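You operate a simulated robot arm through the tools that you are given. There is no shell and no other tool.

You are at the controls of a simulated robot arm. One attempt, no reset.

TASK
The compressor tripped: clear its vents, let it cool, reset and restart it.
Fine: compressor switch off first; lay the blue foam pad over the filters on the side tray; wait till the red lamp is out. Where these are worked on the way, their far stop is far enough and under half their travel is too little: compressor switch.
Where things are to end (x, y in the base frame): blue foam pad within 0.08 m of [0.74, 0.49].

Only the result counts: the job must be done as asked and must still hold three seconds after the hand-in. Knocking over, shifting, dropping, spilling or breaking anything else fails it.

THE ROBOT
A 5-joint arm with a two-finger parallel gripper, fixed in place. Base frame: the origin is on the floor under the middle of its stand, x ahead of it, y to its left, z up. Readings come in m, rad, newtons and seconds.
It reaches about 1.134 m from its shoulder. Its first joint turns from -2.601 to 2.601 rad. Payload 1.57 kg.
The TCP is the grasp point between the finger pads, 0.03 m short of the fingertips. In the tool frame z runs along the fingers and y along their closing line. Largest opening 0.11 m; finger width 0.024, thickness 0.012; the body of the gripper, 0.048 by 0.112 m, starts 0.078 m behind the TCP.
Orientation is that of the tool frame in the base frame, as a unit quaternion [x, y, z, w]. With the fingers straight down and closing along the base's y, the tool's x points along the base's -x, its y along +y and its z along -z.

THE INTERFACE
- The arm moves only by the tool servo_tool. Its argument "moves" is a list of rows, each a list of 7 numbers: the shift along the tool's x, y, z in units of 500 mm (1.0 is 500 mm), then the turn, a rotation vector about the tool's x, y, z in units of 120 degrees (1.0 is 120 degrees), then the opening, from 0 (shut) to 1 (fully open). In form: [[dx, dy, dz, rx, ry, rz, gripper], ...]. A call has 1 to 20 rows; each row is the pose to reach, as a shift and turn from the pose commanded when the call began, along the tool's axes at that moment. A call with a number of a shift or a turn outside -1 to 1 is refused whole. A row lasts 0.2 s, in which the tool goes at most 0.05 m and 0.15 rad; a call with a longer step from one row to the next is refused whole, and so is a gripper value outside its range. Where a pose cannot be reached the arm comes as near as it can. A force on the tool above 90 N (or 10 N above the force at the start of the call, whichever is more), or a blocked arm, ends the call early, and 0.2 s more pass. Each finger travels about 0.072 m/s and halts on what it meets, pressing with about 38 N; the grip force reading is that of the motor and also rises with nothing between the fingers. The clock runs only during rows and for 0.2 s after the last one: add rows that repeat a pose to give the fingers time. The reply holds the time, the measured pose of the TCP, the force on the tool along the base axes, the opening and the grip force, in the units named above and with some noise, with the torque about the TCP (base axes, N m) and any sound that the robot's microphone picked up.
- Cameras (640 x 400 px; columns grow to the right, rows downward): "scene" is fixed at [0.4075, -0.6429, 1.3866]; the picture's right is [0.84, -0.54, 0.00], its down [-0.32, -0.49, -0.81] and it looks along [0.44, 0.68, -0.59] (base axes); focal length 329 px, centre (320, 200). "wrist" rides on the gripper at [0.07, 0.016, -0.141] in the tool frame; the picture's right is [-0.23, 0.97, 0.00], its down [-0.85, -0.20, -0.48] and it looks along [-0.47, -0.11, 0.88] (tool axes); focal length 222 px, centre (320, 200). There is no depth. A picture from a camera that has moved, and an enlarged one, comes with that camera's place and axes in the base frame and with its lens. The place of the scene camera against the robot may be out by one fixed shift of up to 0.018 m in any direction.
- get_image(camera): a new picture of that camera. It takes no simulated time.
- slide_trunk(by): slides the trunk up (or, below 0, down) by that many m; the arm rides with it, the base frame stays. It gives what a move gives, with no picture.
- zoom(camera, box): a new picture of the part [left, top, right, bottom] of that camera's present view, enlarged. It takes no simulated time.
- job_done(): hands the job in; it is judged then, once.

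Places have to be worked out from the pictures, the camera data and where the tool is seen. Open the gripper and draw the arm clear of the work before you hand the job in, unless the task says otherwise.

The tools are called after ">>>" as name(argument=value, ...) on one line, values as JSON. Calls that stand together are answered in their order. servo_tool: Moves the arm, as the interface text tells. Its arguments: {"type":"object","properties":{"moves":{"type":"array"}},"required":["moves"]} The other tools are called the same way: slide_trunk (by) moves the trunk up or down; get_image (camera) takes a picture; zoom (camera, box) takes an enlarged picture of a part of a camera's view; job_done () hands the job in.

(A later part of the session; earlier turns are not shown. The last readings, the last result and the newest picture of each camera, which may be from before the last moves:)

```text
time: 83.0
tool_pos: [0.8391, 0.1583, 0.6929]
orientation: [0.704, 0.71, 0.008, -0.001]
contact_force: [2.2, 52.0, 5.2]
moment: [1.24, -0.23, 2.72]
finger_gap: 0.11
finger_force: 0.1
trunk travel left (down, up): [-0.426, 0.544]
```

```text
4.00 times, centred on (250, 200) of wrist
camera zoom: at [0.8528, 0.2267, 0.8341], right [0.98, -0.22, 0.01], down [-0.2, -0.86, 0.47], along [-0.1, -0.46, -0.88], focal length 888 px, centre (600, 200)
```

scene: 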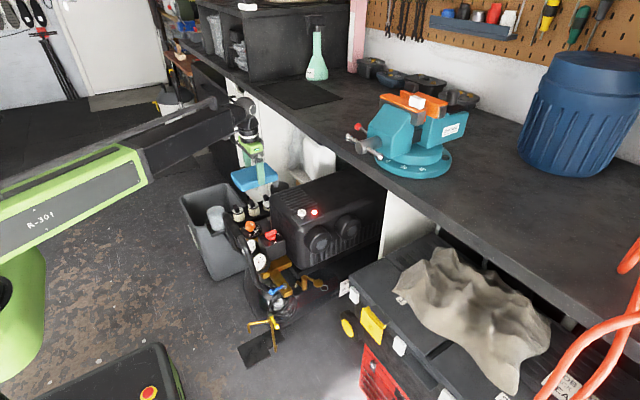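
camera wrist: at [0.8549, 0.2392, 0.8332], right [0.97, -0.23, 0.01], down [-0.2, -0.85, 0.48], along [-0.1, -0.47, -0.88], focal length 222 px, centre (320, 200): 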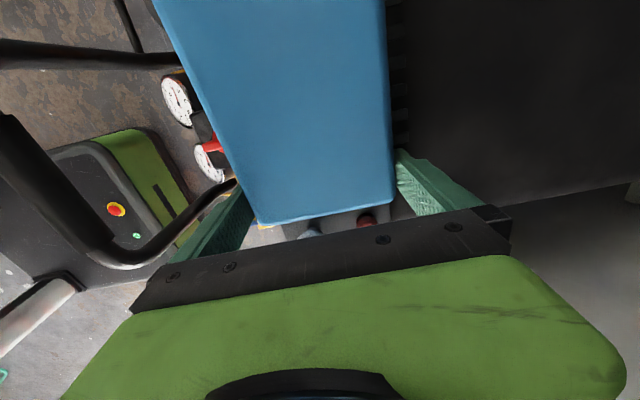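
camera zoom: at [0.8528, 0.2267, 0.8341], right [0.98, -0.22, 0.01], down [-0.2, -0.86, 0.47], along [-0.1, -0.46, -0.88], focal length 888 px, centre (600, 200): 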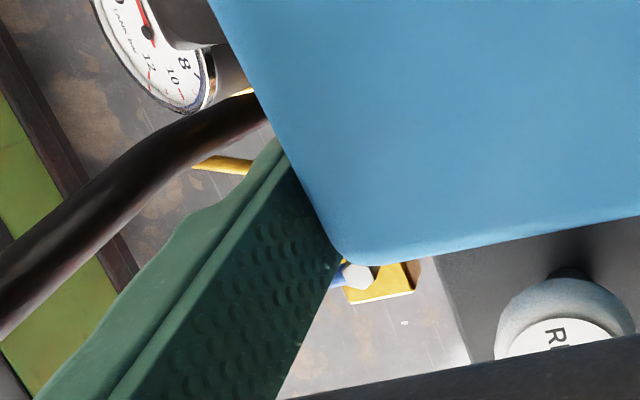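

The +x finger caught the plate's corner (52 N, contact just at its inner edge). I'll back off a little in +y, shift 4 mm in +x to pass the plate, and look.

>>> servo_tool(moves=[[0.02, 0, 0, 0, 0, 0, 1], [0.024, 0.004, 0, 0, 0, 0, 1], [0.024, 0.01, 0, 0, 0, 0, 1], [0.024, 0.01, 0, 0, 0, 0, 1]])

>>> zoom(camera="wrist", box=[340, 120, 440, 220])

>>> zoom(camera="scene", box=[270, 170, 330, 225])

```text
time: 84.0
tool_pos: [0.8445, 0.1613, 0.6923]
orientation: [0.708, 0.706, 0.002, 0.003]
contact_force: [-0.2, 1.1, -0.9]
moment: [-0.07, 0.0, -0.02]
finger_gap: 0.1101
finger_force: 0.2
trunk travel left (down, up): [-0.426, 0.544]
```

```text
4.00 times, centred on (390, 170) of wrist
camera zoom: at [0.8597, 0.2311, 0.8332], right [0.97, -0.23, 0.01], down [-0.21, -0.85, 0.48], along [-0.1, -0.47, -0.88], focal length 888 px, centre (40, 320)
```

zoom: 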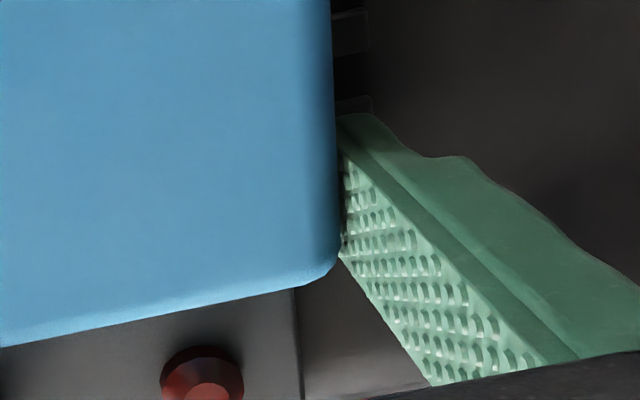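

```text
7.27 times, centred on (300, 198) of scene
camera zoom: at [0.4075, -0.6429, 1.3866], right [0.84, -0.54, 0.0], down [-0.32, -0.49, -0.81], along [0.44, 0.68, -0.59], focal length 2396 px, centre (466, 218)
```

zoom: 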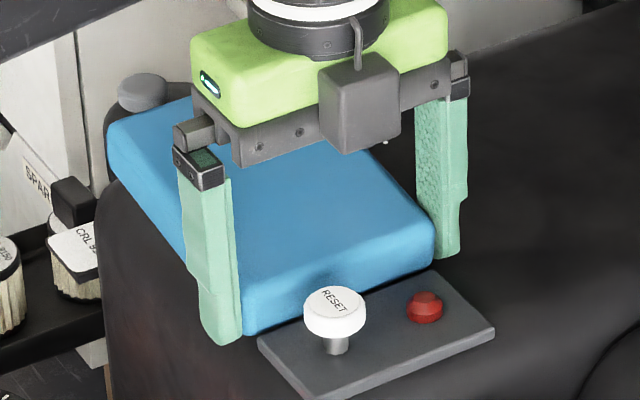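

There's clear room past the plate on the +x side now. I'll push −y again in 2.5 mm steps.

>>> servo_tool(moves=[[-0.006, 0, 0, 0, 0, 0, 1], [-0.012, 0, 0, 0, 0, 0, 1], [-0.018, 0, 0, 0, 0, 0, 1], [-0.022, 0, 0, 0, 0, 0, 1]])

>>> zoom(camera="wrist", box=[340, 120, 440, 220])

>>> zoom(camera="wrist", box=[200, 150, 300, 250])

```text
time: 85.0
tool_pos: [0.8461, 0.1515, 0.6925]
orientation: [0.707, 0.707, 0.004, 0.003]
contact_force: [2.2, 12.7, 3.3]
moment: [0.28, 0.14, 0.04]
finger_gap: 0.1103
finger_force: 0.1
trunk travel left (down, up): [-0.426, 0.544]
```

```text
4.00 times, centred on (390, 170) of wrist
camera zoom: at [0.8601, 0.2206, 0.8334], right [0.97, -0.23, 0.01], down [-0.2, -0.86, 0.48], along [-0.1, -0.46, -0.88], focal length 888 px, centre (40, 320)
```

zoom: 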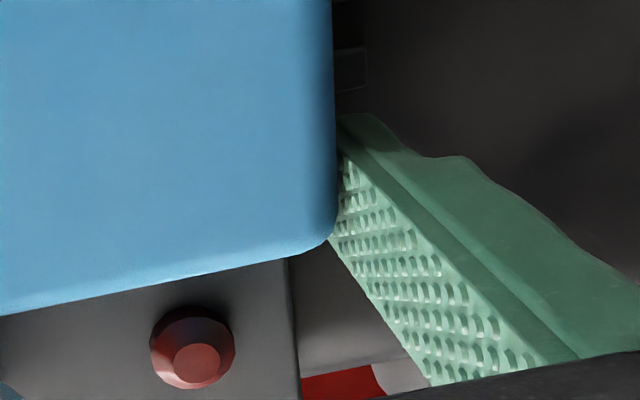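

```text
4.00 times, centred on (250, 200) of wrist
camera zoom: at [0.8601, 0.2206, 0.8334], right [0.97, -0.23, 0.01], down [-0.2, -0.86, 0.48], along [-0.1, -0.46, -0.88], focal length 888 px, centre (600, 200)
```

zoom: 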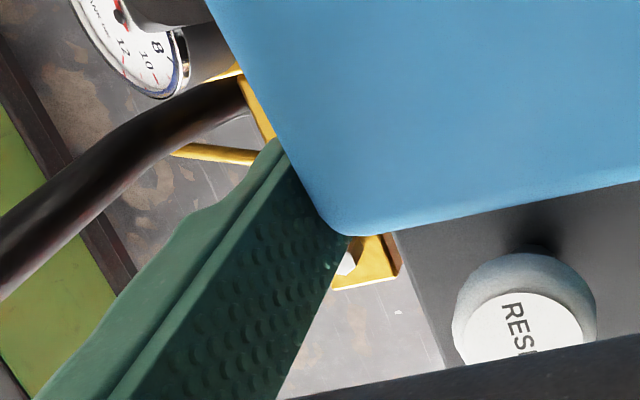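

Sliding again at 13 N; about half the finger width still overlaps. I'll slide 7 mm further to leave roughly 5–6 mm of overlap.

>>> servo_tool(moves=[[-0.005, 0, 0, 0, 0, 0, 1], [-0.01, 0, 0, 0, 0, 0, 1], [-0.014, 0, 0, 0, 0, 0, 1]])

>>> zoom(camera="wrist", box=[340, 120, 440, 220])

>>> zoom(camera="scene", box=[270, 170, 330, 225])

```text
time: 85.8
tool_pos: [0.8451, 0.1421, 0.6928]
orientation: [0.707, 0.707, 0.002, 0.004]
contact_force: [-0.5, 2.8, -0.3]
moment: [0.04, 0.05, 0.0]
finger_gap: 0.11
finger_force: 0.1
trunk travel left (down, up): [-0.426, 0.544]
```

```text
4.00 times, centred on (390, 170) of wrist
camera zoom: at [0.8601, 0.2118, 0.8331], right [0.97, -0.23, 0.01], down [-0.21, -0.85, 0.48], along [-0.1, -0.47, -0.88], focal length 888 px, centre (40, 320)
```

zoom: 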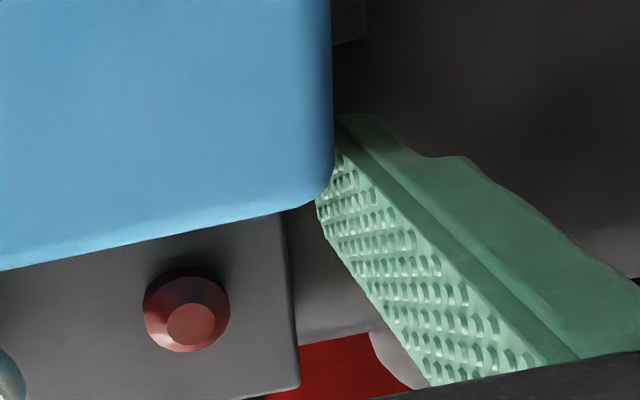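

```text
7.27 times, centred on (300, 198) of scene
camera zoom: at [0.4075, -0.6429, 1.3866], right [0.84, -0.54, 0.0], down [-0.32, -0.49, -0.81], along [0.44, 0.68, -0.59], focal length 2396 px, centre (466, 218)
```

zoom: 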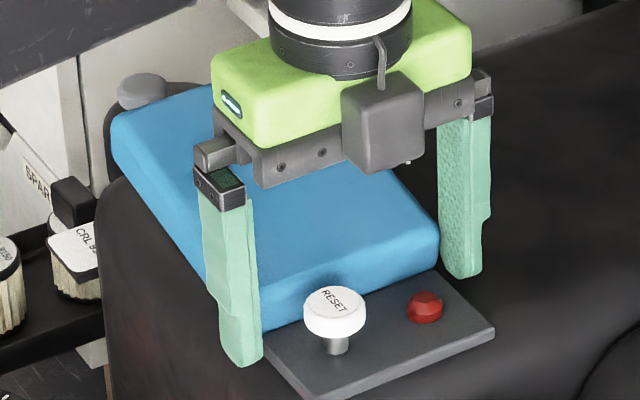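

The force fell to under 3 N: here the fingers bear only on the pad's rounded end corners, where it is narrower than 110 mm. Gripping exactly here should hold when closed and let go cleanly when opened, so I'll close now and see.

>>> servo_tool(moves=[[0, 0, 0, 0, 0, 0, 0.96], [0, 0, 0, 0, 0, 0, 0.9], [0, 0, 0, 0, 0, 0, 0.8], [0, 0, 0, 0, 0, 0, 0.8]])

>>> zoom(camera="wrist", box=[340, 120, 440, 220])

>>> zoom(camera="scene", box=[270, 170, 330, 225])

```text
time: 86.8
tool_pos: [0.8453, 0.1436, 0.6937]
orientation: [0.708, 0.706, 0.002, 0.003]
contact_force: [-0.7, -0.8, 0.1]
moment: [-0.05, 0.0, 0.01]
finger_gap: 0.109
finger_force: 37.6
trunk travel left (down, up): [-0.426, 0.544]
```

```text
4.00 times, centred on (390, 170) of wrist
camera zoom: at [0.8602, 0.2125, 0.8333], right [0.97, -0.23, 0.01], down [-0.21, -0.85, 0.48], along [-0.1, -0.47, -0.88], focal length 888 px, centre (40, 320)
```

zoom: 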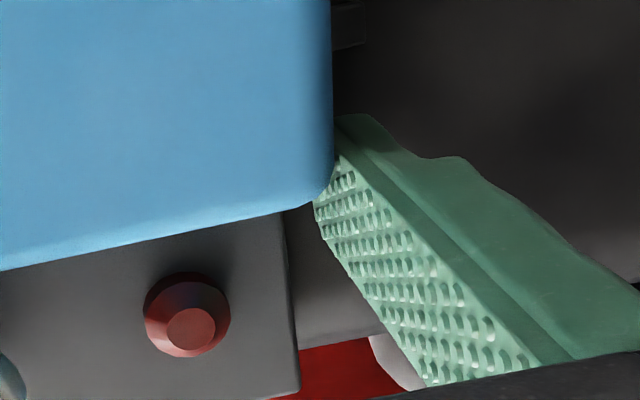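

```text
7.27 times, centred on (300, 198) of scene
camera zoom: at [0.4075, -0.6429, 1.3866], right [0.84, -0.54, 0.0], down [-0.32, -0.49, -0.81], along [0.44, 0.68, -0.59], focal length 2396 px, centre (466, 218)
```

zoom: 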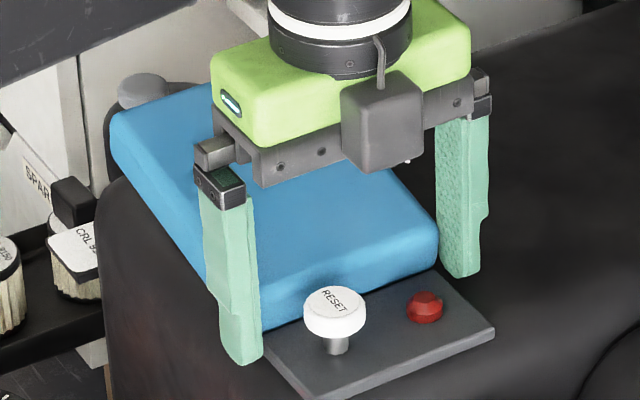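

The gap is 109 mm, so it is still on the straight part. I'll open, slide 3 mm further out and close again, looking for a smaller gap.

>>> servo_tool(moves=[[0, 0, 0, 0, 0, 0, 1], [0, 0, 0, 0, 0, 0, 1], [-0.003, 0, 0, 0, 0, 0, 1], [-0.006, 0, 0, 0, 0, 0, 1], [-0.006, 0, 0, 0, 0, 0, 1]])

>>> servo_tool(moves=[[0, 0, 0, 0, 0, 0, 0.96], [0, 0, 0, 0, 0, 0, 0.9], [0, 0, 0, 0, 0, 0, 0.8], [0, 0, 0, 0, 0, 0, 0.8]])

>>> zoom(camera="wrist", box=[340, 120, 440, 220])

```text
time: 88.0
tool_pos: [0.8461, 0.1413, 0.6933]
orientation: [0.708, 0.707, 0.003, 0.002]
contact_force: [0.6, 7.4, 1.3]
moment: [0.14, 0.08, 0.01]
finger_gap: 0.1097
finger_force: 0.0
trunk travel left (down, up): [-0.426, 0.544]
```

```text
time: 89.0
tool_pos: [0.8452, 0.1413, 0.6921]
orientation: [0.707, 0.707, 0.003, 0.003]
contact_force: [0.7, 8.1, 1.2]
moment: [0.22, 0.03, -0.01]
finger_gap: 0.1089
finger_force: 37.6
trunk travel left (down, up): [-0.426, 0.544]
```

```text
4.00 times, centred on (390, 170) of wrist
camera zoom: at [0.8601, 0.2105, 0.8333], right [0.97, -0.23, 0.01], down [-0.2, -0.86, 0.48], along [-0.1, -0.47, -0.88], focal length 888 px, centre (40, 320)
```

zoom: 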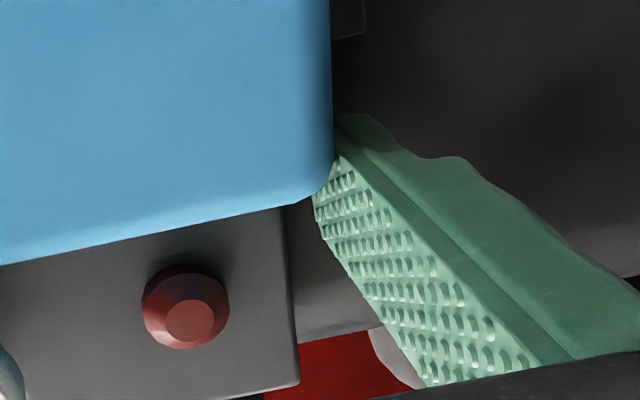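

Same gap; I'm a bit further out. I'll repeat with another 4 mm.

>>> servo_tool(moves=[[0, 0, 0, 0, 0, 0, 1], [0, 0, 0, 0, 0, 0, 1], [-0.004, 0, 0, 0, 0, 0, 1], [-0.008, 0, 0, 0, 0, 0, 1], [-0.008, 0, 0, 0, 0, 0, 1]])

>>> servo_tool(moves=[[0, 0, 0, 0, 0, 0, 0.97], [0, 0, 0, 0, 0, 0, 0.93], [0, 0, 0, 0, 0, 0, 0.9], [0, 0, 0, 0, 0, 0, 0.9]])

>>> zoom(camera="wrist", box=[340, 120, 440, 220])

>>> zoom(camera="scene", box=[270, 170, 330, 225])

```text
time: 90.2
tool_pos: [0.8451, 0.1352, 0.6944]
orientation: [0.708, 0.706, 0.004, 0.003]
contact_force: [0.6, 1.1, 0.6]
moment: [0.03, 0.02, 0.01]
finger_gap: 0.1101
finger_force: 0.1
trunk travel left (down, up): [-0.426, 0.544]
```

```text
time: 91.2
tool_pos: [0.8455, 0.1372, 0.6944]
orientation: [0.708, 0.706, 0.003, 0.003]
contact_force: [0.6, -0.9, 0.5]
moment: [-0.07, -0.02, -0.01]
finger_gap: 0.1086
finger_force: 38.3
trunk travel left (down, up): [-0.426, 0.544]
```

```text
4.00 times, centred on (390, 170) of wrist
camera zoom: at [0.8596, 0.2062, 0.8333], right [0.97, -0.23, 0.01], down [-0.2, -0.86, 0.48], along [-0.1, -0.47, -0.88], focal length 888 px, centre (40, 320)
```

zoom: 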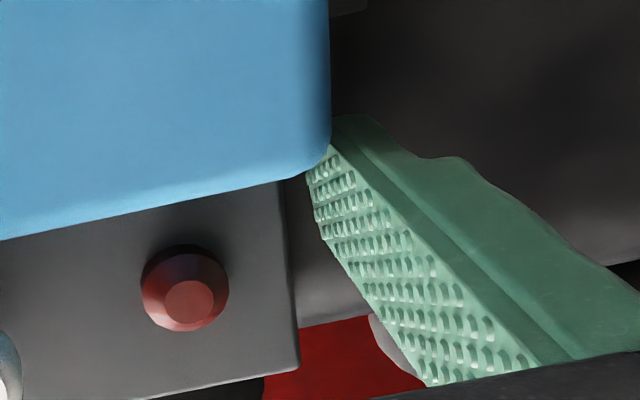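

```text
7.27 times, centred on (300, 198) of scene
camera zoom: at [0.4075, -0.6429, 1.3866], right [0.84, -0.54, 0.0], down [-0.32, -0.49, -0.81], along [0.44, 0.68, -0.59], focal length 2396 px, centre (466, 218)
```

zoom: 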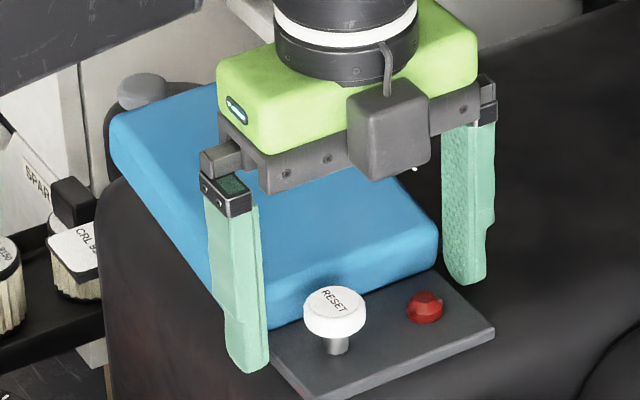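

Gap is 108.6 mm now with only ~6 mm of overlap and 1 N of friction when open. I'll test the release here: open, then raise 8 mm and see if the pad stays.

>>> servo_tool(moves=[[0, 0, 0, 0, 0, 0, 1], [0, 0, 0, 0, 0, 0, 1], [0, 0, 0, 0, 0, 0, 1]])

>>> slide_trunk(by=0.008)

>>> zoom(camera="scene", box=[270, 170, 330, 225])

>>> zoom(camera="wrist", box=[340, 120, 440, 220])

```text
time: 92.0
tool_pos: [0.8453, 0.1375, 0.6925]
orientation: [0.708, 0.706, 0.003, 0.002]
contact_force: [0.5, 0.4, 0.6]
moment: [-0.01, -0.01, 0.07]
finger_gap: 0.1101
finger_force: 0.1
trunk travel left (down, up): [-0.426, 0.544]
```

```text
time: 92.6
tool_pos: [0.8461, 0.1367, 0.7006]
orientation: [0.708, 0.706, 0.002, 0.003]
contact_force: [-0.3, 0.2, 1.0]
moment: [-0.05, -0.01, -0.01]
finger_gap: 0.11
finger_force: 0.1
trunk travel left (down, up): [-0.434, 0.536]
```

```text
7.27 times, centred on (300, 198) of scene
camera zoom: at [0.4075, -0.6429, 1.3866], right [0.84, -0.54, 0.0], down [-0.32, -0.49, -0.81], along [0.44, 0.68, -0.59], focal length 2396 px, centre (466, 218)
```

zoom: 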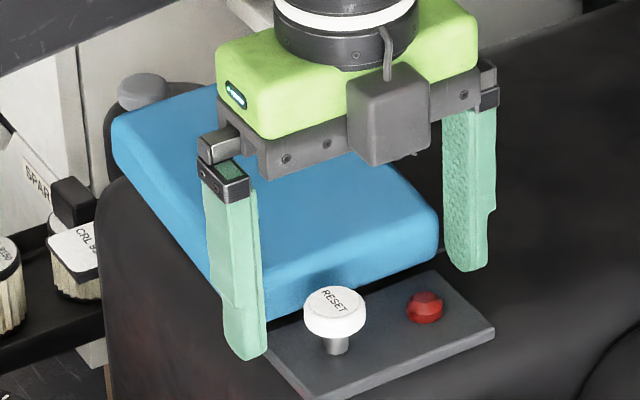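

```text
4.00 times, centred on (390, 170) of wrist
camera zoom: at [0.8597, 0.206, 0.8413], right [0.97, -0.23, 0.01], down [-0.2, -0.86, 0.48], along [-0.1, -0.47, -0.88], focal length 888 px, centre (40, 320)
```

zoom: 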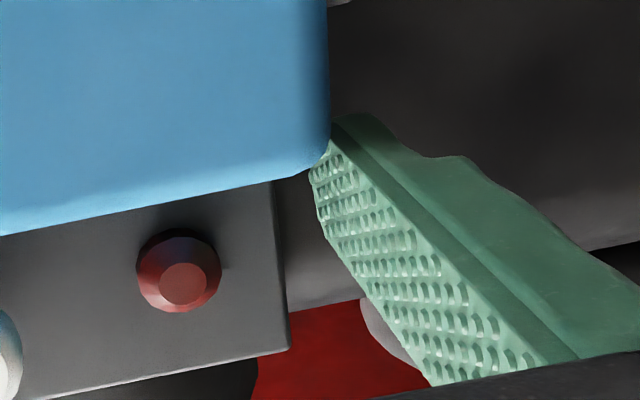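

The pad's end still clings slightly, but now with only about 1 N, so a light press at the tray and a few mm of sideways slide will free it. I'll set it down, grip here, and lift to see how it hangs.

>>> slide_trunk(by=-0.008)

>>> servo_tool(moves=[[0, 0, 0, 0, 0, 0, 0.97], [0, 0, 0, 0, 0, 0, 0.9], [0, 0, 0, 0, 0, 0, 0.8], [0, 0, 0, 0, 0, 0, 0.8]])

>>> slide_trunk(by=0.03)

>>> zoom(camera="scene", box=[250, 150, 340, 225])

>>> get_image(camera="wrist")

```text
time: 93.2
tool_pos: [0.8449, 0.1371, 0.6918]
orientation: [0.708, 0.706, 0.003, 0.004]
contact_force: [0.8, 0.8, -2.1]
moment: [-0.02, 0.05, 0.06]
finger_gap: 0.11
finger_force: 0.1
trunk travel left (down, up): [-0.426, 0.544]
```

```text
time: 94.2
tool_pos: [0.845, 0.1374, 0.6941]
orientation: [0.707, 0.707, 0.003, 0.003]
contact_force: [0.3, 2.7, -0.4]
moment: [0.01, 0.0, 0.13]
finger_gap: 0.1086
finger_force: 37.7
trunk travel left (down, up): [-0.426, 0.544]
```

```text
time: 94.9
tool_pos: [0.8455, 0.137, 0.7243]
orientation: [0.708, 0.706, 0.003, 0.003]
contact_force: [0.6, -0.4, -1.3]
moment: [-0.06, -0.02, 0.02]
finger_gap: 0.109
finger_force: 38.6
trunk travel left (down, up): [-0.456, 0.514]
```

```text
5.33 times, centred on (295, 188) of scene
camera zoom: at [0.4075, -0.6429, 1.3866], right [0.84, -0.54, 0.0], down [-0.32, -0.49, -0.81], along [0.44, 0.68, -0.59], focal length 1757 px, centre (453, 267)
```

zoom: 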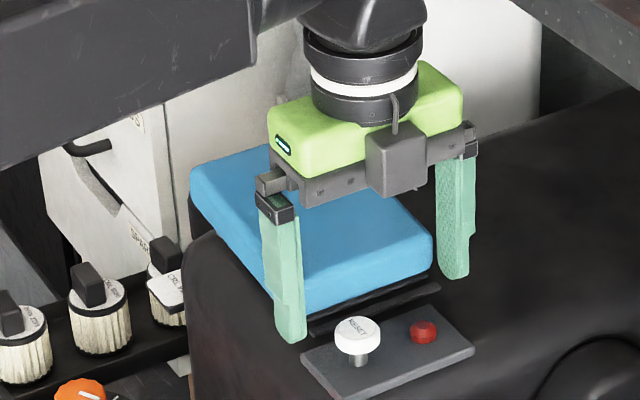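

```text
taken
camera wrist: at [0.8597, 0.206, 0.8633], right [0.97, -0.23, 0.01], down [-0.2, -0.86, 0.48], along [-0.1, -0.47, -0.88], focal length 222 px, centre (320, 200)
```

wrist: 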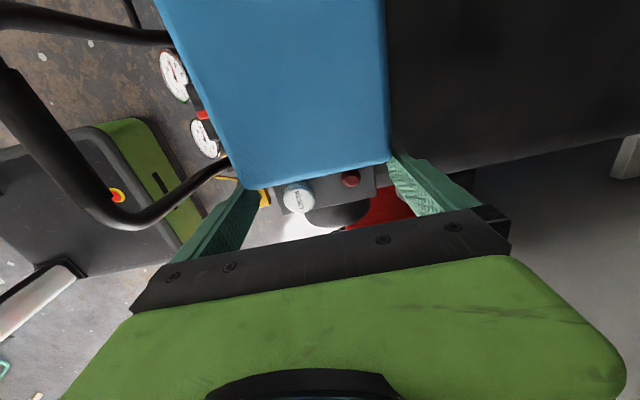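

The pad hangs level, held by its end. I'll draw it out in −x first, away from the bench edge, then raise.

>>> servo_tool(moves=[[0, -0.035, 0, 0, 0, 0, 0.8], [0, -0.07, 0, 0, 0, 0, 0.8], [0, -0.105, 0, 0, 0, 0, 0.8], [0, -0.14, 0, 0, 0, 0, 0.8], [0, -0.14, 0, 0, 0, 0, 0.8]])

>>> slide_trunk(by=0.06)

>>> get_image(camera="scene")

```text
time: 96.1
tool_pos: [0.7734, 0.1372, 0.723]
orientation: [0.707, 0.707, 0.003, 0.003]
contact_force: [-0.3, 0.6, -0.6]
moment: [-0.1, -0.05, -0.01]
finger_gap: 0.1088
finger_force: 38.5
trunk travel left (down, up): [-0.456, 0.514]
```

```text
time: 97.1
tool_pos: [0.7731, 0.1364, 0.7832]
orientation: [0.707, 0.707, 0.003, 0.002]
contact_force: [0.8, 0.2, -0.8]
moment: [-0.07, -0.01, -0.01]
finger_gap: 0.1089
finger_force: 38.0
trunk travel left (down, up): [-0.516, 0.454]
```

```text
taken
```

scene: 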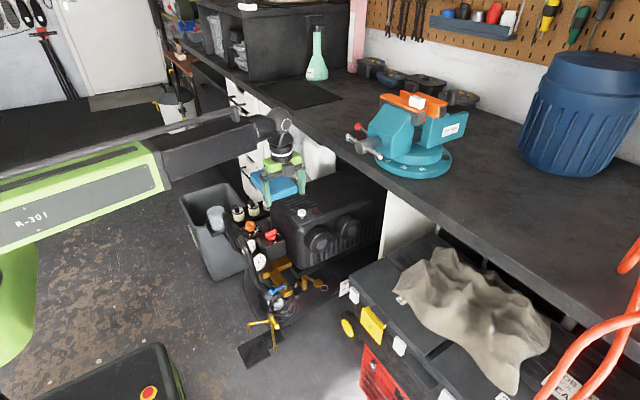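

All clear. I'll carry it toward the tray while turning −90°, so the pad trails toward −x with the fingers at its +x end.

>>> servo_tool(moves=[[0.034, 0.004, 0, 0, 0, -0.058, 0.8], [0.069, 0.008, 0, 0, 0, -0.115, 0.8], [0.103, 0.012, 0, 0, 0, -0.173, 0.8], [0.138, 0.017, 0, 0, 0, -0.231, 0.8], [0.172, 0.021, 0, 0, 0, -0.288, 0.8], [0.206, 0.025, 0, 0, 0, -0.346, 0.8], [0.241, 0.029, 0, 0, 0, -0.404, 0.8], [0.275, 0.033, 0, 0, 0, -0.462, 0.8], [0.31, 0.037, 0, 0, 0, -0.519, 0.8], [0.344, 0.042, 0, 0, 0, -0.577, 0.8], [0.378, 0.046, 0, 0, 0, -0.635, 0.8], [0.413, 0.05, 0, 0, 0, -0.692, 0.8], [0.447, 0.054, 0, 0, 0, -0.75, 0.8], [0.447, 0.054, 0, 0, 0, -0.75, 0.8]])

>>> get_image(camera="wrist")

>>> zoom(camera="scene", box=[180, 100, 340, 240])

```text
time: 100.1
tool_pos: [0.7998, 0.3622, 0.7835]
orientation: [0.001, 1.0, 0.0, 0.004]
contact_force: [0.9, -0.2, -1.1]
moment: [-0.03, -0.03, 0.01]
finger_gap: 0.1087
finger_force: 38.1
trunk travel left (down, up): [-0.516, 0.454]
```

```text
taken
camera wrist: at [0.7289, 0.378, 0.9225], right [0.23, 0.97, 0.0], down [0.85, -0.2, 0.49], along [0.47, -0.11, -0.87], focal length 222 px, centre (320, 200)
```

wrist: 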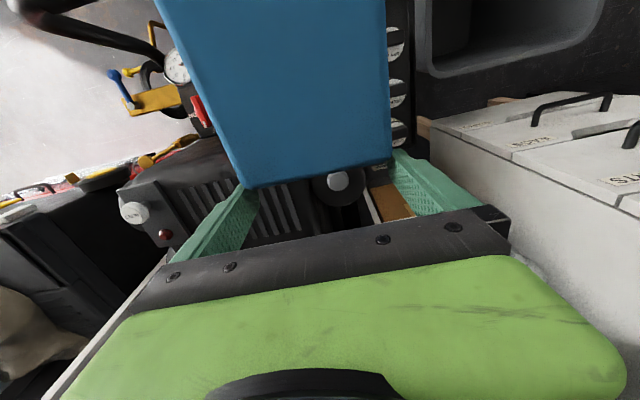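

```text
2.86 times, centred on (260, 170) of scene
camera zoom: at [0.4075, -0.6429, 1.3866], right [0.84, -0.54, 0.0], down [-0.32, -0.49, -0.81], along [0.44, 0.68, -0.59], focal length 941 px, centre (491, 286)
```

zoom: 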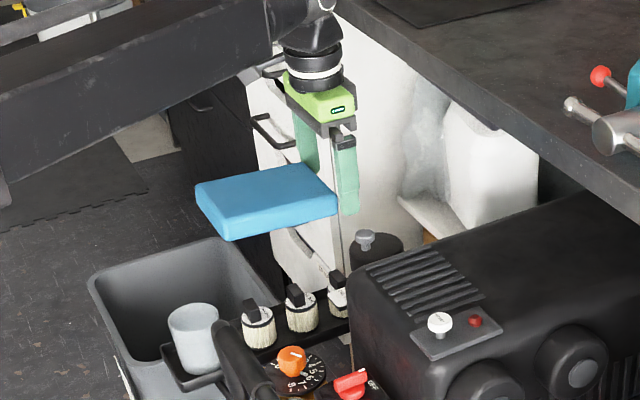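

Good. Now I'll move over the tray at this height to (0.853, 0.494) and look at what surrounds the fingers before lowering.

>>> servo_tool(moves=[[-0.022, 0.05, 0, 0, 0, 0, 0.8], [-0.044, 0.1, 0, 0, 0, 0, 0.8], [-0.066, 0.16, 0, 0, 0, 0, 0.8], [-0.088, 0.22, 0, 0, 0, 0, 0.8], [-0.106, 0.264, 0, 0, 0, 0, 0.8], [-0.106, 0.264, 0, 0, 0, 0, 0.8]])

>>> get_image(camera="wrist")

>>> zoom(camera="scene", box=[180, 100, 340, 240])

```text
time: 101.5
tool_pos: [0.8165, 0.4683, 0.7841]
orientation: [0.0, 1.0, 0.001, 0.005]
contact_force: [0.1, -0.2, -0.2]
moment: [0.0, -0.03, -0.02]
finger_gap: 0.1087
finger_force: 38.4
out of reach, approached as far as the arm can: row 4, 5, 6
trunk travel left (down, up): [-0.516, 0.454]
```

```text
taken
camera wrist: at [0.7448, 0.4841, 0.9224], right [0.23, 0.97, 0.0], down [0.85, -0.2, 0.49], along [0.48, -0.11, -0.87], focal length 222 px, centre (320, 200)
```

wrist: 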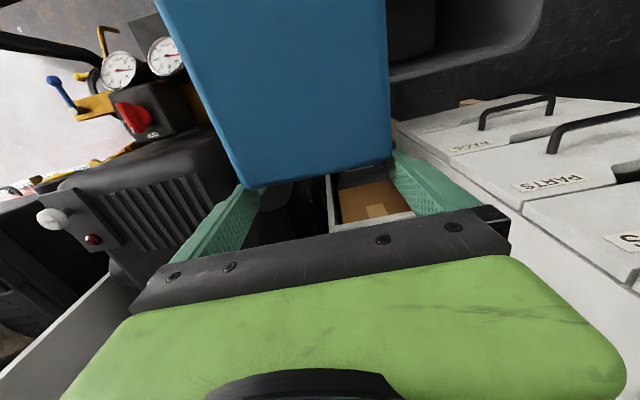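

```text
2.86 times, centred on (260, 170) of scene
camera zoom: at [0.4075, -0.6429, 1.3866], right [0.84, -0.54, 0.0], down [-0.32, -0.49, -0.81], along [0.44, 0.68, -0.59], focal length 941 px, centre (491, 286)
```

zoom: 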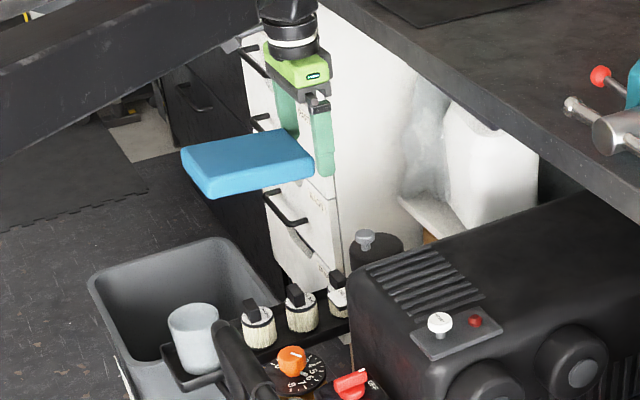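

That spot is out of reach (max radius about 0.94 m). I'll instead turn the tool a further 180° so the fingers hold the pad's −x end, nearer to the base, with the pad extending toward +x. First half of the turn while backing off:

>>> servo_tool(moves=[[0.021, -0.0136, 0, 0, 0, 0.058, 0.8], [0.042, -0.027, 0, 0, 0, 0.115, 0.8], [0.063, -0.041, 0, 0, 0, 0.173, 0.8], [0.084, -0.054, 0, 0, 0, 0.231, 0.8], [0.105, -0.068, 0, 0, 0, 0.288, 0.8], [0.126, -0.082, 0, 0, 0, 0.346, 0.8], [0.147, -0.095, 0, 0, 0, 0.404, 0.8], [0.168, -0.109, 0, 0, 0, 0.462, 0.8], [0.189, -0.122, 0, 0, 0, 0.519, 0.8], [0.21, -0.136, 0, 0, 0, 0.577, 0.8], [0.231, -0.15, 0, 0, 0, 0.635, 0.8], [0.252, -0.163, 0, 0, 0, 0.692, 0.8], [0.273, -0.1766, 0, 0, 0, 0.75, 0.8], [0.273, -0.1766, 0, 0, 0, 0.75, 0.8]])

>>> get_image(camera="scene")

```text
time: 104.5
tool_pos: [0.6792, 0.3831, 0.7825]
orientation: [0.708, 0.706, 0.002, 0.002]
contact_force: [-0.2, -0.3, -0.1]
moment: [-0.04, -0.01, 0.04]
finger_gap: 0.1088
finger_force: 38.3
trunk travel left (down, up): [-0.516, 0.454]
```

```text
taken
```

scene: 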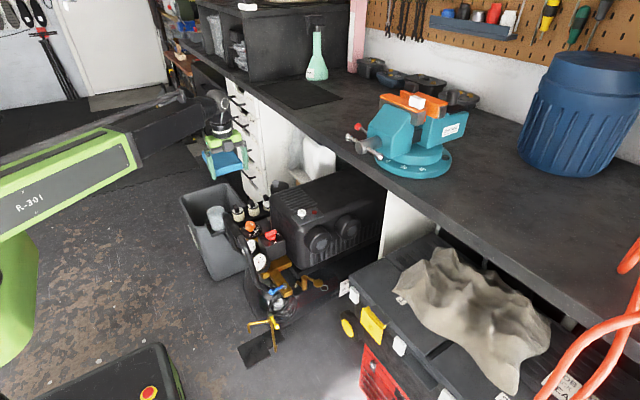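

First half done at (0.679, 0.383). Now the second 90°, in place.

>>> servo_tool(moves=[[0, 0, 0, 0, 0, 0.063, 0.8], [0, 0, 0, 0, 0, 0.125, 0.8], [0, 0, 0, 0, 0, 0.188, 0.8], [0, 0, 0, 0, 0, 0.25, 0.8], [0, 0, 0, 0, 0, 0.313, 0.8], [0, 0, 0, 0, 0, 0.375, 0.8], [0, 0, 0, 0, 0, 0.438, 0.8], [0, 0, 0, 0, 0, 0.5, 0.8], [0, 0, 0, 0, 0, 0.563, 0.8], [0, 0, 0, 0, 0, 0.625, 0.8], [0, 0, 0, 0, 0, 0.688, 0.8], [0, 0, 0, 0, 0, 0.75, 0.8], [0, 0, 0, 0, 0, 0.75, 0.8]])

>>> get_image(camera="wrist")

>>> zoom(camera="scene", box=[170, 80, 310, 240])

```text
time: 107.3
tool_pos: [0.685, 0.3733, 0.7828]
orientation: [0.946, 0.325, 0.004, 0.0]
contact_force: [-0.9, -0.2, -1.4]
moment: [-0.03, 0.04, 0.0]
finger_gap: 0.1087
finger_force: 38.3
out of reach, approached as far as the arm can: row 7, 8, 9, 10, 11, 12, 13
trunk travel left (down, up): [-0.516, 0.454]
```

```text
taken
camera wrist: at [0.7484, 0.403, 0.9237], right [0.42, -0.91, 0.0], down [-0.8, -0.37, 0.47], along [-0.43, -0.2, -0.88], focal length 222 px, centre (320, 200)
```

wrist: 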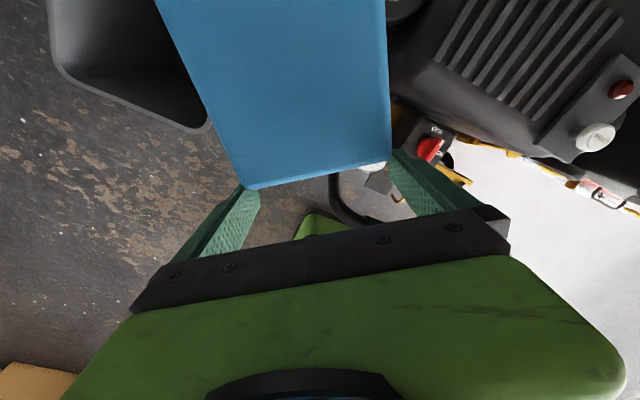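

```text
2.50 times, centred on (240, 160) of scene
camera zoom: at [0.4075, -0.6429, 1.3866], right [0.84, -0.54, 0.0], down [-0.32, -0.49, -0.81], along [0.44, 0.68, -0.59], focal length 824 px, centre (520, 300)
```

zoom: 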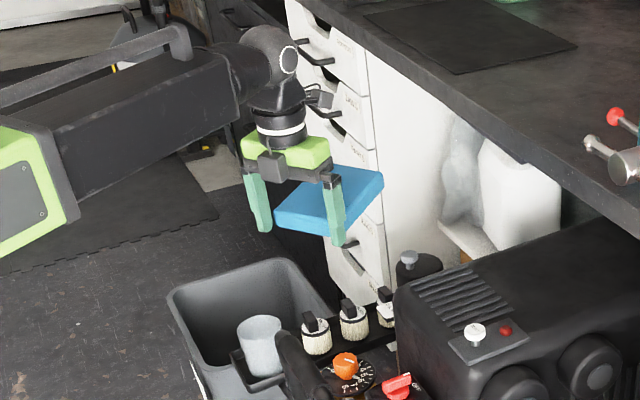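

The wrist's turn limit stops at 142° this way, but relative to the arm the opposite sense should reach −180°. I'll unwind and turn the other way in three calls, all at this safe height.

>>> servo_tool(moves=[[0, 0, 0, 0, 0, -0.064, 0.8], [0, 0, 0, 0, 0, -0.128, 0.8], [0, 0, 0, 0, 0, -0.192, 0.8], [0, 0, 0, 0, 0, -0.256, 0.8], [0, 0, 0, 0, 0, -0.32, 0.8], [0, 0, 0, 0, 0, -0.384, 0.8], [0, 0, 0, 0, 0, -0.448, 0.8], [0, 0, 0, 0, 0, -0.512, 0.8], [0, 0, 0, 0, 0, -0.576, 0.8], [0, 0, 0, 0, 0, -0.64, 0.8], [0, 0, 0, 0, 0, -0.704, 0.8], [0, 0, 0, 0, 0, -0.768, 0.8], [0, 0, 0, 0, 0, -0.832, 0.8], [0, 0, 0, 0, 0, -0.895, 0.8]])

>>> servo_tool(moves=[[0, 0, 0, 0, 0, -0.064, 0.8], [0, 0, 0, 0, 0, -0.128, 0.8], [0, 0, 0, 0, 0, -0.192, 0.8], [0, 0, 0, 0, 0, -0.256, 0.8], [0, 0, 0, 0, 0, -0.32, 0.8], [0, 0, 0, 0, 0, -0.384, 0.8], [0, 0, 0, 0, 0, -0.448, 0.8], [0, 0, 0, 0, 0, -0.512, 0.8], [0, 0, 0, 0, 0, -0.576, 0.8], [0, 0, 0, 0, 0, -0.64, 0.8], [0, 0, 0, 0, 0, -0.704, 0.8], [0, 0, 0, 0, 0, -0.768, 0.8], [0, 0, 0, 0, 0, -0.832, 0.8], [0, 0, 0, 0, 0, -0.895, 0.8]])

>>> get_image(camera="scene")

```text
time: 110.3
tool_pos: [0.6842, 0.3731, 0.7836]
orientation: [0.297, 0.955, 0.002, 0.003]
contact_force: [0.9, 0.1, -0.9]
moment: [-0.05, -0.01, -0.01]
finger_gap: 0.1085
finger_force: 37.9
trunk travel left (down, up): [-0.516, 0.454]
```

```text
time: 113.3
tool_pos: [0.6857, 0.3742, 0.7832]
orientation: [-0.594, 0.804, 0.0, 0.004]
contact_force: [-0.5, 0.4, -0.9]
moment: [0.04, 0.0, -0.02]
finger_gap: 0.1088
finger_force: 37.8
trunk travel left (down, up): [-0.516, 0.454]
```

```text
taken
```

scene: 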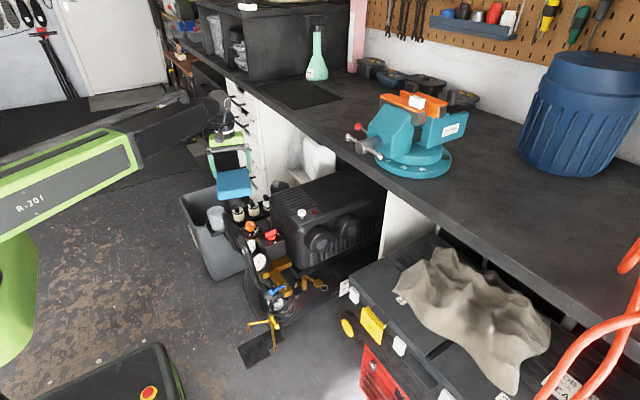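

On track (−73°). Now the last −107°.

>>> servo_tool(moves=[[0, 0, 0, 0, 0, -0.064, 0.8], [0, 0, 0, 0, 0, -0.128, 0.8], [0, 0, 0, 0, 0, -0.192, 0.8], [0, 0, 0, 0, 0, -0.256, 0.8], [0, 0, 0, 0, 0, -0.32, 0.8], [0, 0, 0, 0, 0, -0.384, 0.8], [0, 0, 0, 0, 0, -0.448, 0.8], [0, 0, 0, 0, 0, -0.512, 0.8], [0, 0, 0, 0, 0, -0.576, 0.8], [0, 0, 0, 0, 0, -0.64, 0.8], [0, 0, 0, 0, 0, -0.704, 0.8], [0, 0, 0, 0, 0, -0.768, 0.8], [0, 0, 0, 0, 0, -0.832, 0.8], [0, 0, 0, 0, 0, -0.8925, 0.8], [0, 0, 0, 0, 0, -0.8925, 0.8]])

>>> get_image(camera="wrist")

>>> zoom(camera="scene", box=[170, 80, 310, 240])

```text
time: 116.5
tool_pos: [0.6849, 0.373, 0.7832]
orientation: [1.0, 0.0, 0.004, -0.001]
contact_force: [-0.3, 0.3, -0.3]
moment: [0.0, 0.09, -0.02]
finger_gap: 0.1089
finger_force: 37.7
trunk travel left (down, up): [-0.516, 0.454]
```

```text
taken
camera wrist: at [0.7536, 0.3562, 0.9236], right [-0.23, -0.97, -0.01], down [-0.86, 0.2, 0.47], along [-0.46, 0.11, -0.88], focal length 222 px, centre (320, 200)
```

wrist: 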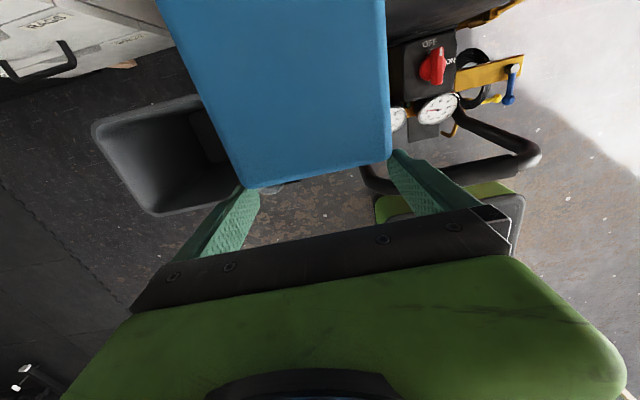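

```text
2.50 times, centred on (240, 160) of scene
camera zoom: at [0.4075, -0.6429, 1.3866], right [0.84, -0.54, 0.0], down [-0.32, -0.49, -0.81], along [0.44, 0.68, -0.59], focal length 824 px, centre (520, 300)
```

zoom: 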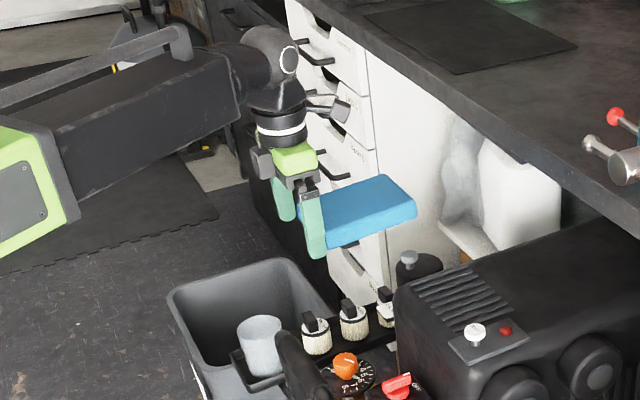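

The tool is at −180° and the pad extends toward +x from the fingers. Now I'll move over the tray to (0.694, 0.494).

>>> servo_tool(moves=[[0.004, -0.05, 0, 0, 0, 0, 0.8], [0.008, -0.1, 0, 0, 0, 0, 0.8], [0.012, -0.15, 0, 0, 0, 0, 0.8], [0.016, -0.2, 0, 0, 0, 0, 0.8], [0.018, -0.242, 0, 0, 0, 0, 0.8], [0.018, -0.242, 0, 0, 0, 0, 0.8]])

>>> slide_trunk(by=-0.15)

>>> get_image(camera="wrist")

>>> zoom(camera="scene", box=[200, 140, 300, 240])

```text
time: 117.9
tool_pos: [0.6949, 0.4938, 0.7827]
orientation: [1.0, -0.001, 0.004, -0.002]
contact_force: [0.4, 0.7, -0.2]
moment: [0.0, 0.09, 0.01]
finger_gap: 0.1089
finger_force: 37.7
trunk travel left (down, up): [-0.516, 0.454]
```

```text
time: 119.7
tool_pos: [0.6949, 0.4939, 0.6327]
orientation: [1.0, -0.001, 0.004, -0.002]
contact_force: [-1.1, 0.8, -1.0]
moment: [-0.03, 0.02, 0.0]
finger_gap: 0.1086
finger_force: 38.0
trunk travel left (down, up): [-0.366, 0.604]
```

```text
taken
camera wrist: at [0.7631, 0.476, 0.7736], right [-0.23, -0.97, -0.01], down [-0.86, 0.2, 0.47], along [-0.46, 0.11, -0.88], focal length 222 px, centre (320, 200)
```

wrist: 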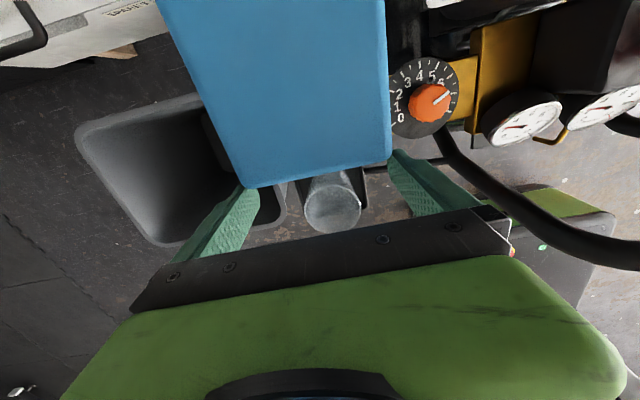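

```text
4.00 times, centred on (250, 190) of scene
camera zoom: at [0.4075, -0.6429, 1.3866], right [0.84, -0.54, 0.0], down [-0.32, -0.49, -0.81], along [0.44, 0.68, -0.59], focal length 1318 px, centre (600, 240)
```

zoom: 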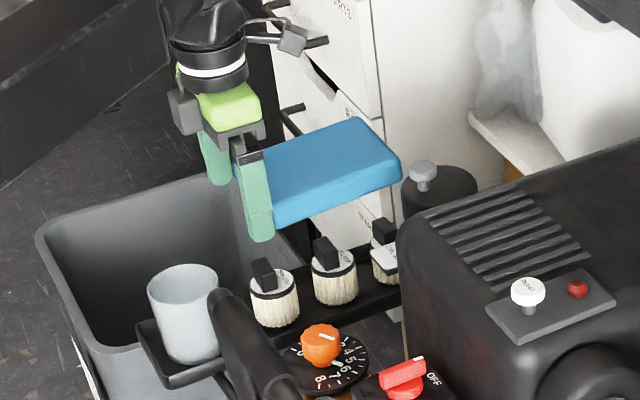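

The pad is over the filters and the cup stays between the fingers with clearance. I'll lower to just above the expected contact (z≈0.559).

>>> slide_trunk(by=-0.064)

>>> zoom(camera="scene", box=[210, 160, 300, 235])

>>> get_image(camera="wrist")

```text
time: 120.7
tool_pos: [0.6959, 0.4947, 0.569]
orientation: [1.0, -0.001, 0.004, -0.002]
contact_force: [0.9, 0.8, 0.2]
moment: [-0.01, 0.05, -0.01]
finger_gap: 0.1088
finger_force: 37.8
trunk travel left (down, up): [-0.302, 0.668]
```

```text
5.33 times, centred on (255, 198) of scene
camera zoom: at [0.4075, -0.6429, 1.3866], right [0.84, -0.54, 0.0], down [-0.32, -0.49, -0.81], along [0.44, 0.68, -0.59], focal length 1757 px, centre (667, 213)
```

zoom: 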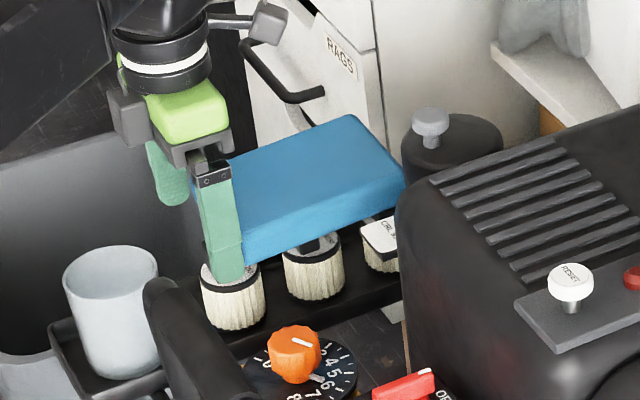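

```text
taken
camera wrist: at [0.7631, 0.476, 0.7096], right [-0.23, -0.97, -0.01], down [-0.86, 0.2, 0.47], along [-0.46, 0.11, -0.88], focal length 222 px, centre (320, 200)
```

wrist: 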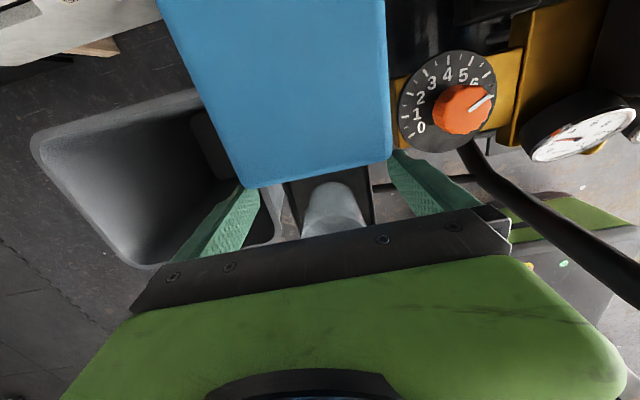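

The pad is hovering just over the grips. Lowering in small steps.

>>> slide_trunk(by=-0.006)

>>> slide_trunk(by=-0.004)

```text
time: 121.3
tool_pos: [0.6944, 0.4925, 0.5627]
orientation: [1.0, -0.001, 0.003, -0.002]
contact_force: [0.2, 0.2, -0.8]
moment: [-0.02, 0.06, -0.01]
finger_gap: 0.1088
finger_force: 37.7
trunk travel left (down, up): [-0.296, 0.674]
```

```text
time: 121.8
tool_pos: [0.6952, 0.4927, 0.5594]
orientation: [1.0, -0.001, 0.004, -0.001]
contact_force: [-1.2, -0.1, -0.2]
moment: [-0.01, 0.04, 0.02]
finger_gap: 0.1088
finger_force: 38.0
trunk travel left (down, up): [-0.292, 0.678]
```

>>> slide_trunk(by=-0.003)

>>> zoom(camera="scene", box=[225, 175, 290, 225])

```text
time: 122.3
tool_pos: [0.6952, 0.4932, 0.5585]
orientation: [1.0, -0.001, 0.004, -0.001]
contact_force: [0.5, -0.4, 12.1]
moment: [-0.04, -0.11, -0.01]
finger_gap: 0.1088
finger_force: 37.8
trunk travel left (down, up): [-0.289, 0.681]
```

```text
8.00 times, centred on (258, 200) of scene
camera zoom: at [0.4075, -0.6429, 1.3866], right [0.84, -0.54, 0.0], down [-0.32, -0.49, -0.81], along [0.44, 0.68, -0.59], focal length 2636 px, centre (820, 200)
```

zoom: 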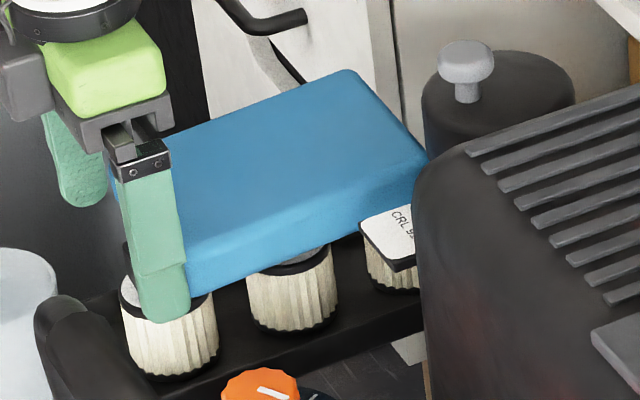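

Contact on filter 1's grip at 12 N. Now I'll open the gripper and then ease the fingers out toward −x in small steps, alternating with slight downward steps to keep the pad pressed on the grips.

>>> servo_tool(moves=[[0, 0, 0, 0, 0, 0, 1], [0, 0, 0, 0, 0, 0, 1], [0, 0, 0, 0, 0, 0, 1]])

>>> slide_trunk(by=-0.002)

>>> servo_tool(moves=[[-0.003, 0, 0, 0, 0, 0, 1]])

>>> zoom(camera="scene", box=[225, 175, 290, 225])

```text
time: 123.1
tool_pos: [0.6949, 0.4936, 0.5568]
orientation: [1.0, -0.001, 0.003, -0.001]
contact_force: [0.1, 0.3, -0.2]
moment: [0.02, -0.02, 0.02]
finger_gap: 0.1098
finger_force: 0.0
trunk travel left (down, up): [-0.289, 0.681]
```

```text
time: 123.6
tool_pos: [0.695, 0.493, 0.5533]
orientation: [1.0, -0.001, 0.003, -0.002]
contact_force: [-0.6, -0.6, 0.1]
moment: [0.0, -0.02, -0.01]
finger_gap: 0.1099
finger_force: 0.1
trunk travel left (down, up): [-0.287, 0.683]
```

```text
time: 124.0
tool_pos: [0.6938, 0.4937, 0.5549]
orientation: [1.0, -0.001, 0.004, -0.001]
contact_force: [-0.4, 0.3, -0.5]
moment: [0.01, 0.02, 0.03]
finger_gap: 0.11
finger_force: 0.0
trunk travel left (down, up): [-0.287, 0.683]
```

```text
8.00 times, centred on (258, 200) of scene
camera zoom: at [0.4075, -0.6429, 1.3866], right [0.84, -0.54, 0.0], down [-0.32, -0.49, -0.81], along [0.44, 0.68, -0.59], focal length 2636 px, centre (820, 200)
```

zoom: 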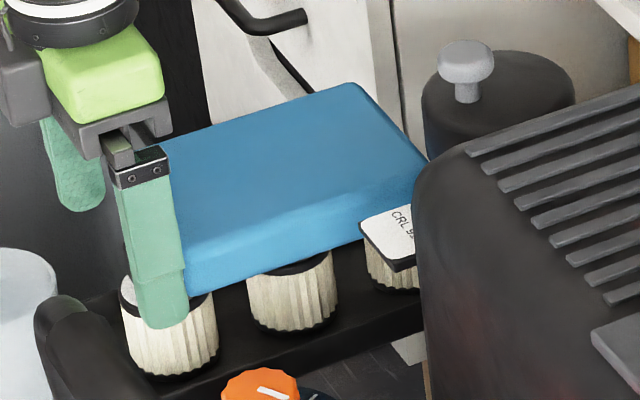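

There's practically no force now and the pad settled flat on the grips when opened. I'll slide the fingers out another 7 mm toward −x and see if the pad stays.

>>> servo_tool(moves=[[-0.003, 0, 0, 0, 0, 0, 1], [-0.006, 0, 0, 0, 0, 0, 1], [-0.009, 0, 0, 0, 0, 0, 1], [-0.012, 0, 0, 0, 0, 0, 1], [-0.015, 0, 0, 0, 0, 0, 1]])

>>> zoom(camera="scene", box=[225, 175, 290, 225])

>>> get_image(camera="wrist")

```text
time: 125.2
tool_pos: [0.6862, 0.4937, 0.5542]
orientation: [1.0, 0.0, 0.004, -0.002]
contact_force: [-0.8, 0.2, 0.8]
moment: [0.0, -0.01, 0.02]
finger_gap: 0.1099
finger_force: 0.1
trunk travel left (down, up): [-0.287, 0.683]
```

```text
8.00 times, centred on (258, 200) of scene
camera zoom: at [0.4075, -0.6429, 1.3866], right [0.84, -0.54, 0.0], down [-0.32, -0.49, -0.81], along [0.44, 0.68, -0.59], focal length 2636 px, centre (820, 200)
```

zoom: 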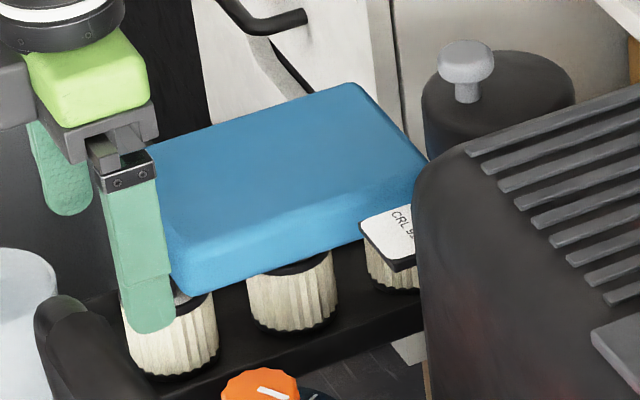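

```text
taken
camera wrist: at [0.7541, 0.4763, 0.6946], right [-0.23, -0.97, -0.01], down [-0.86, 0.2, 0.47], along [-0.46, 0.11, -0.88], focal length 222 px, centre (320, 200)
```

wrist: 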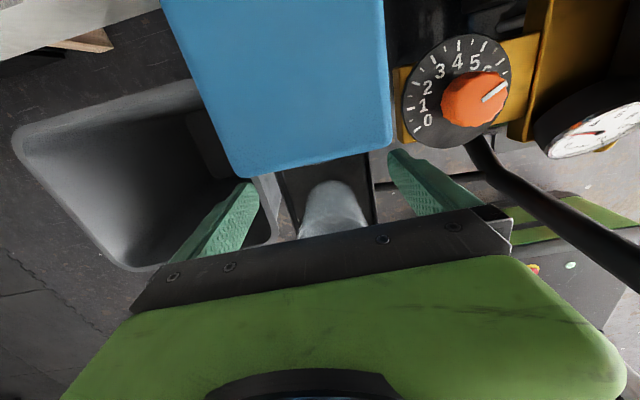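

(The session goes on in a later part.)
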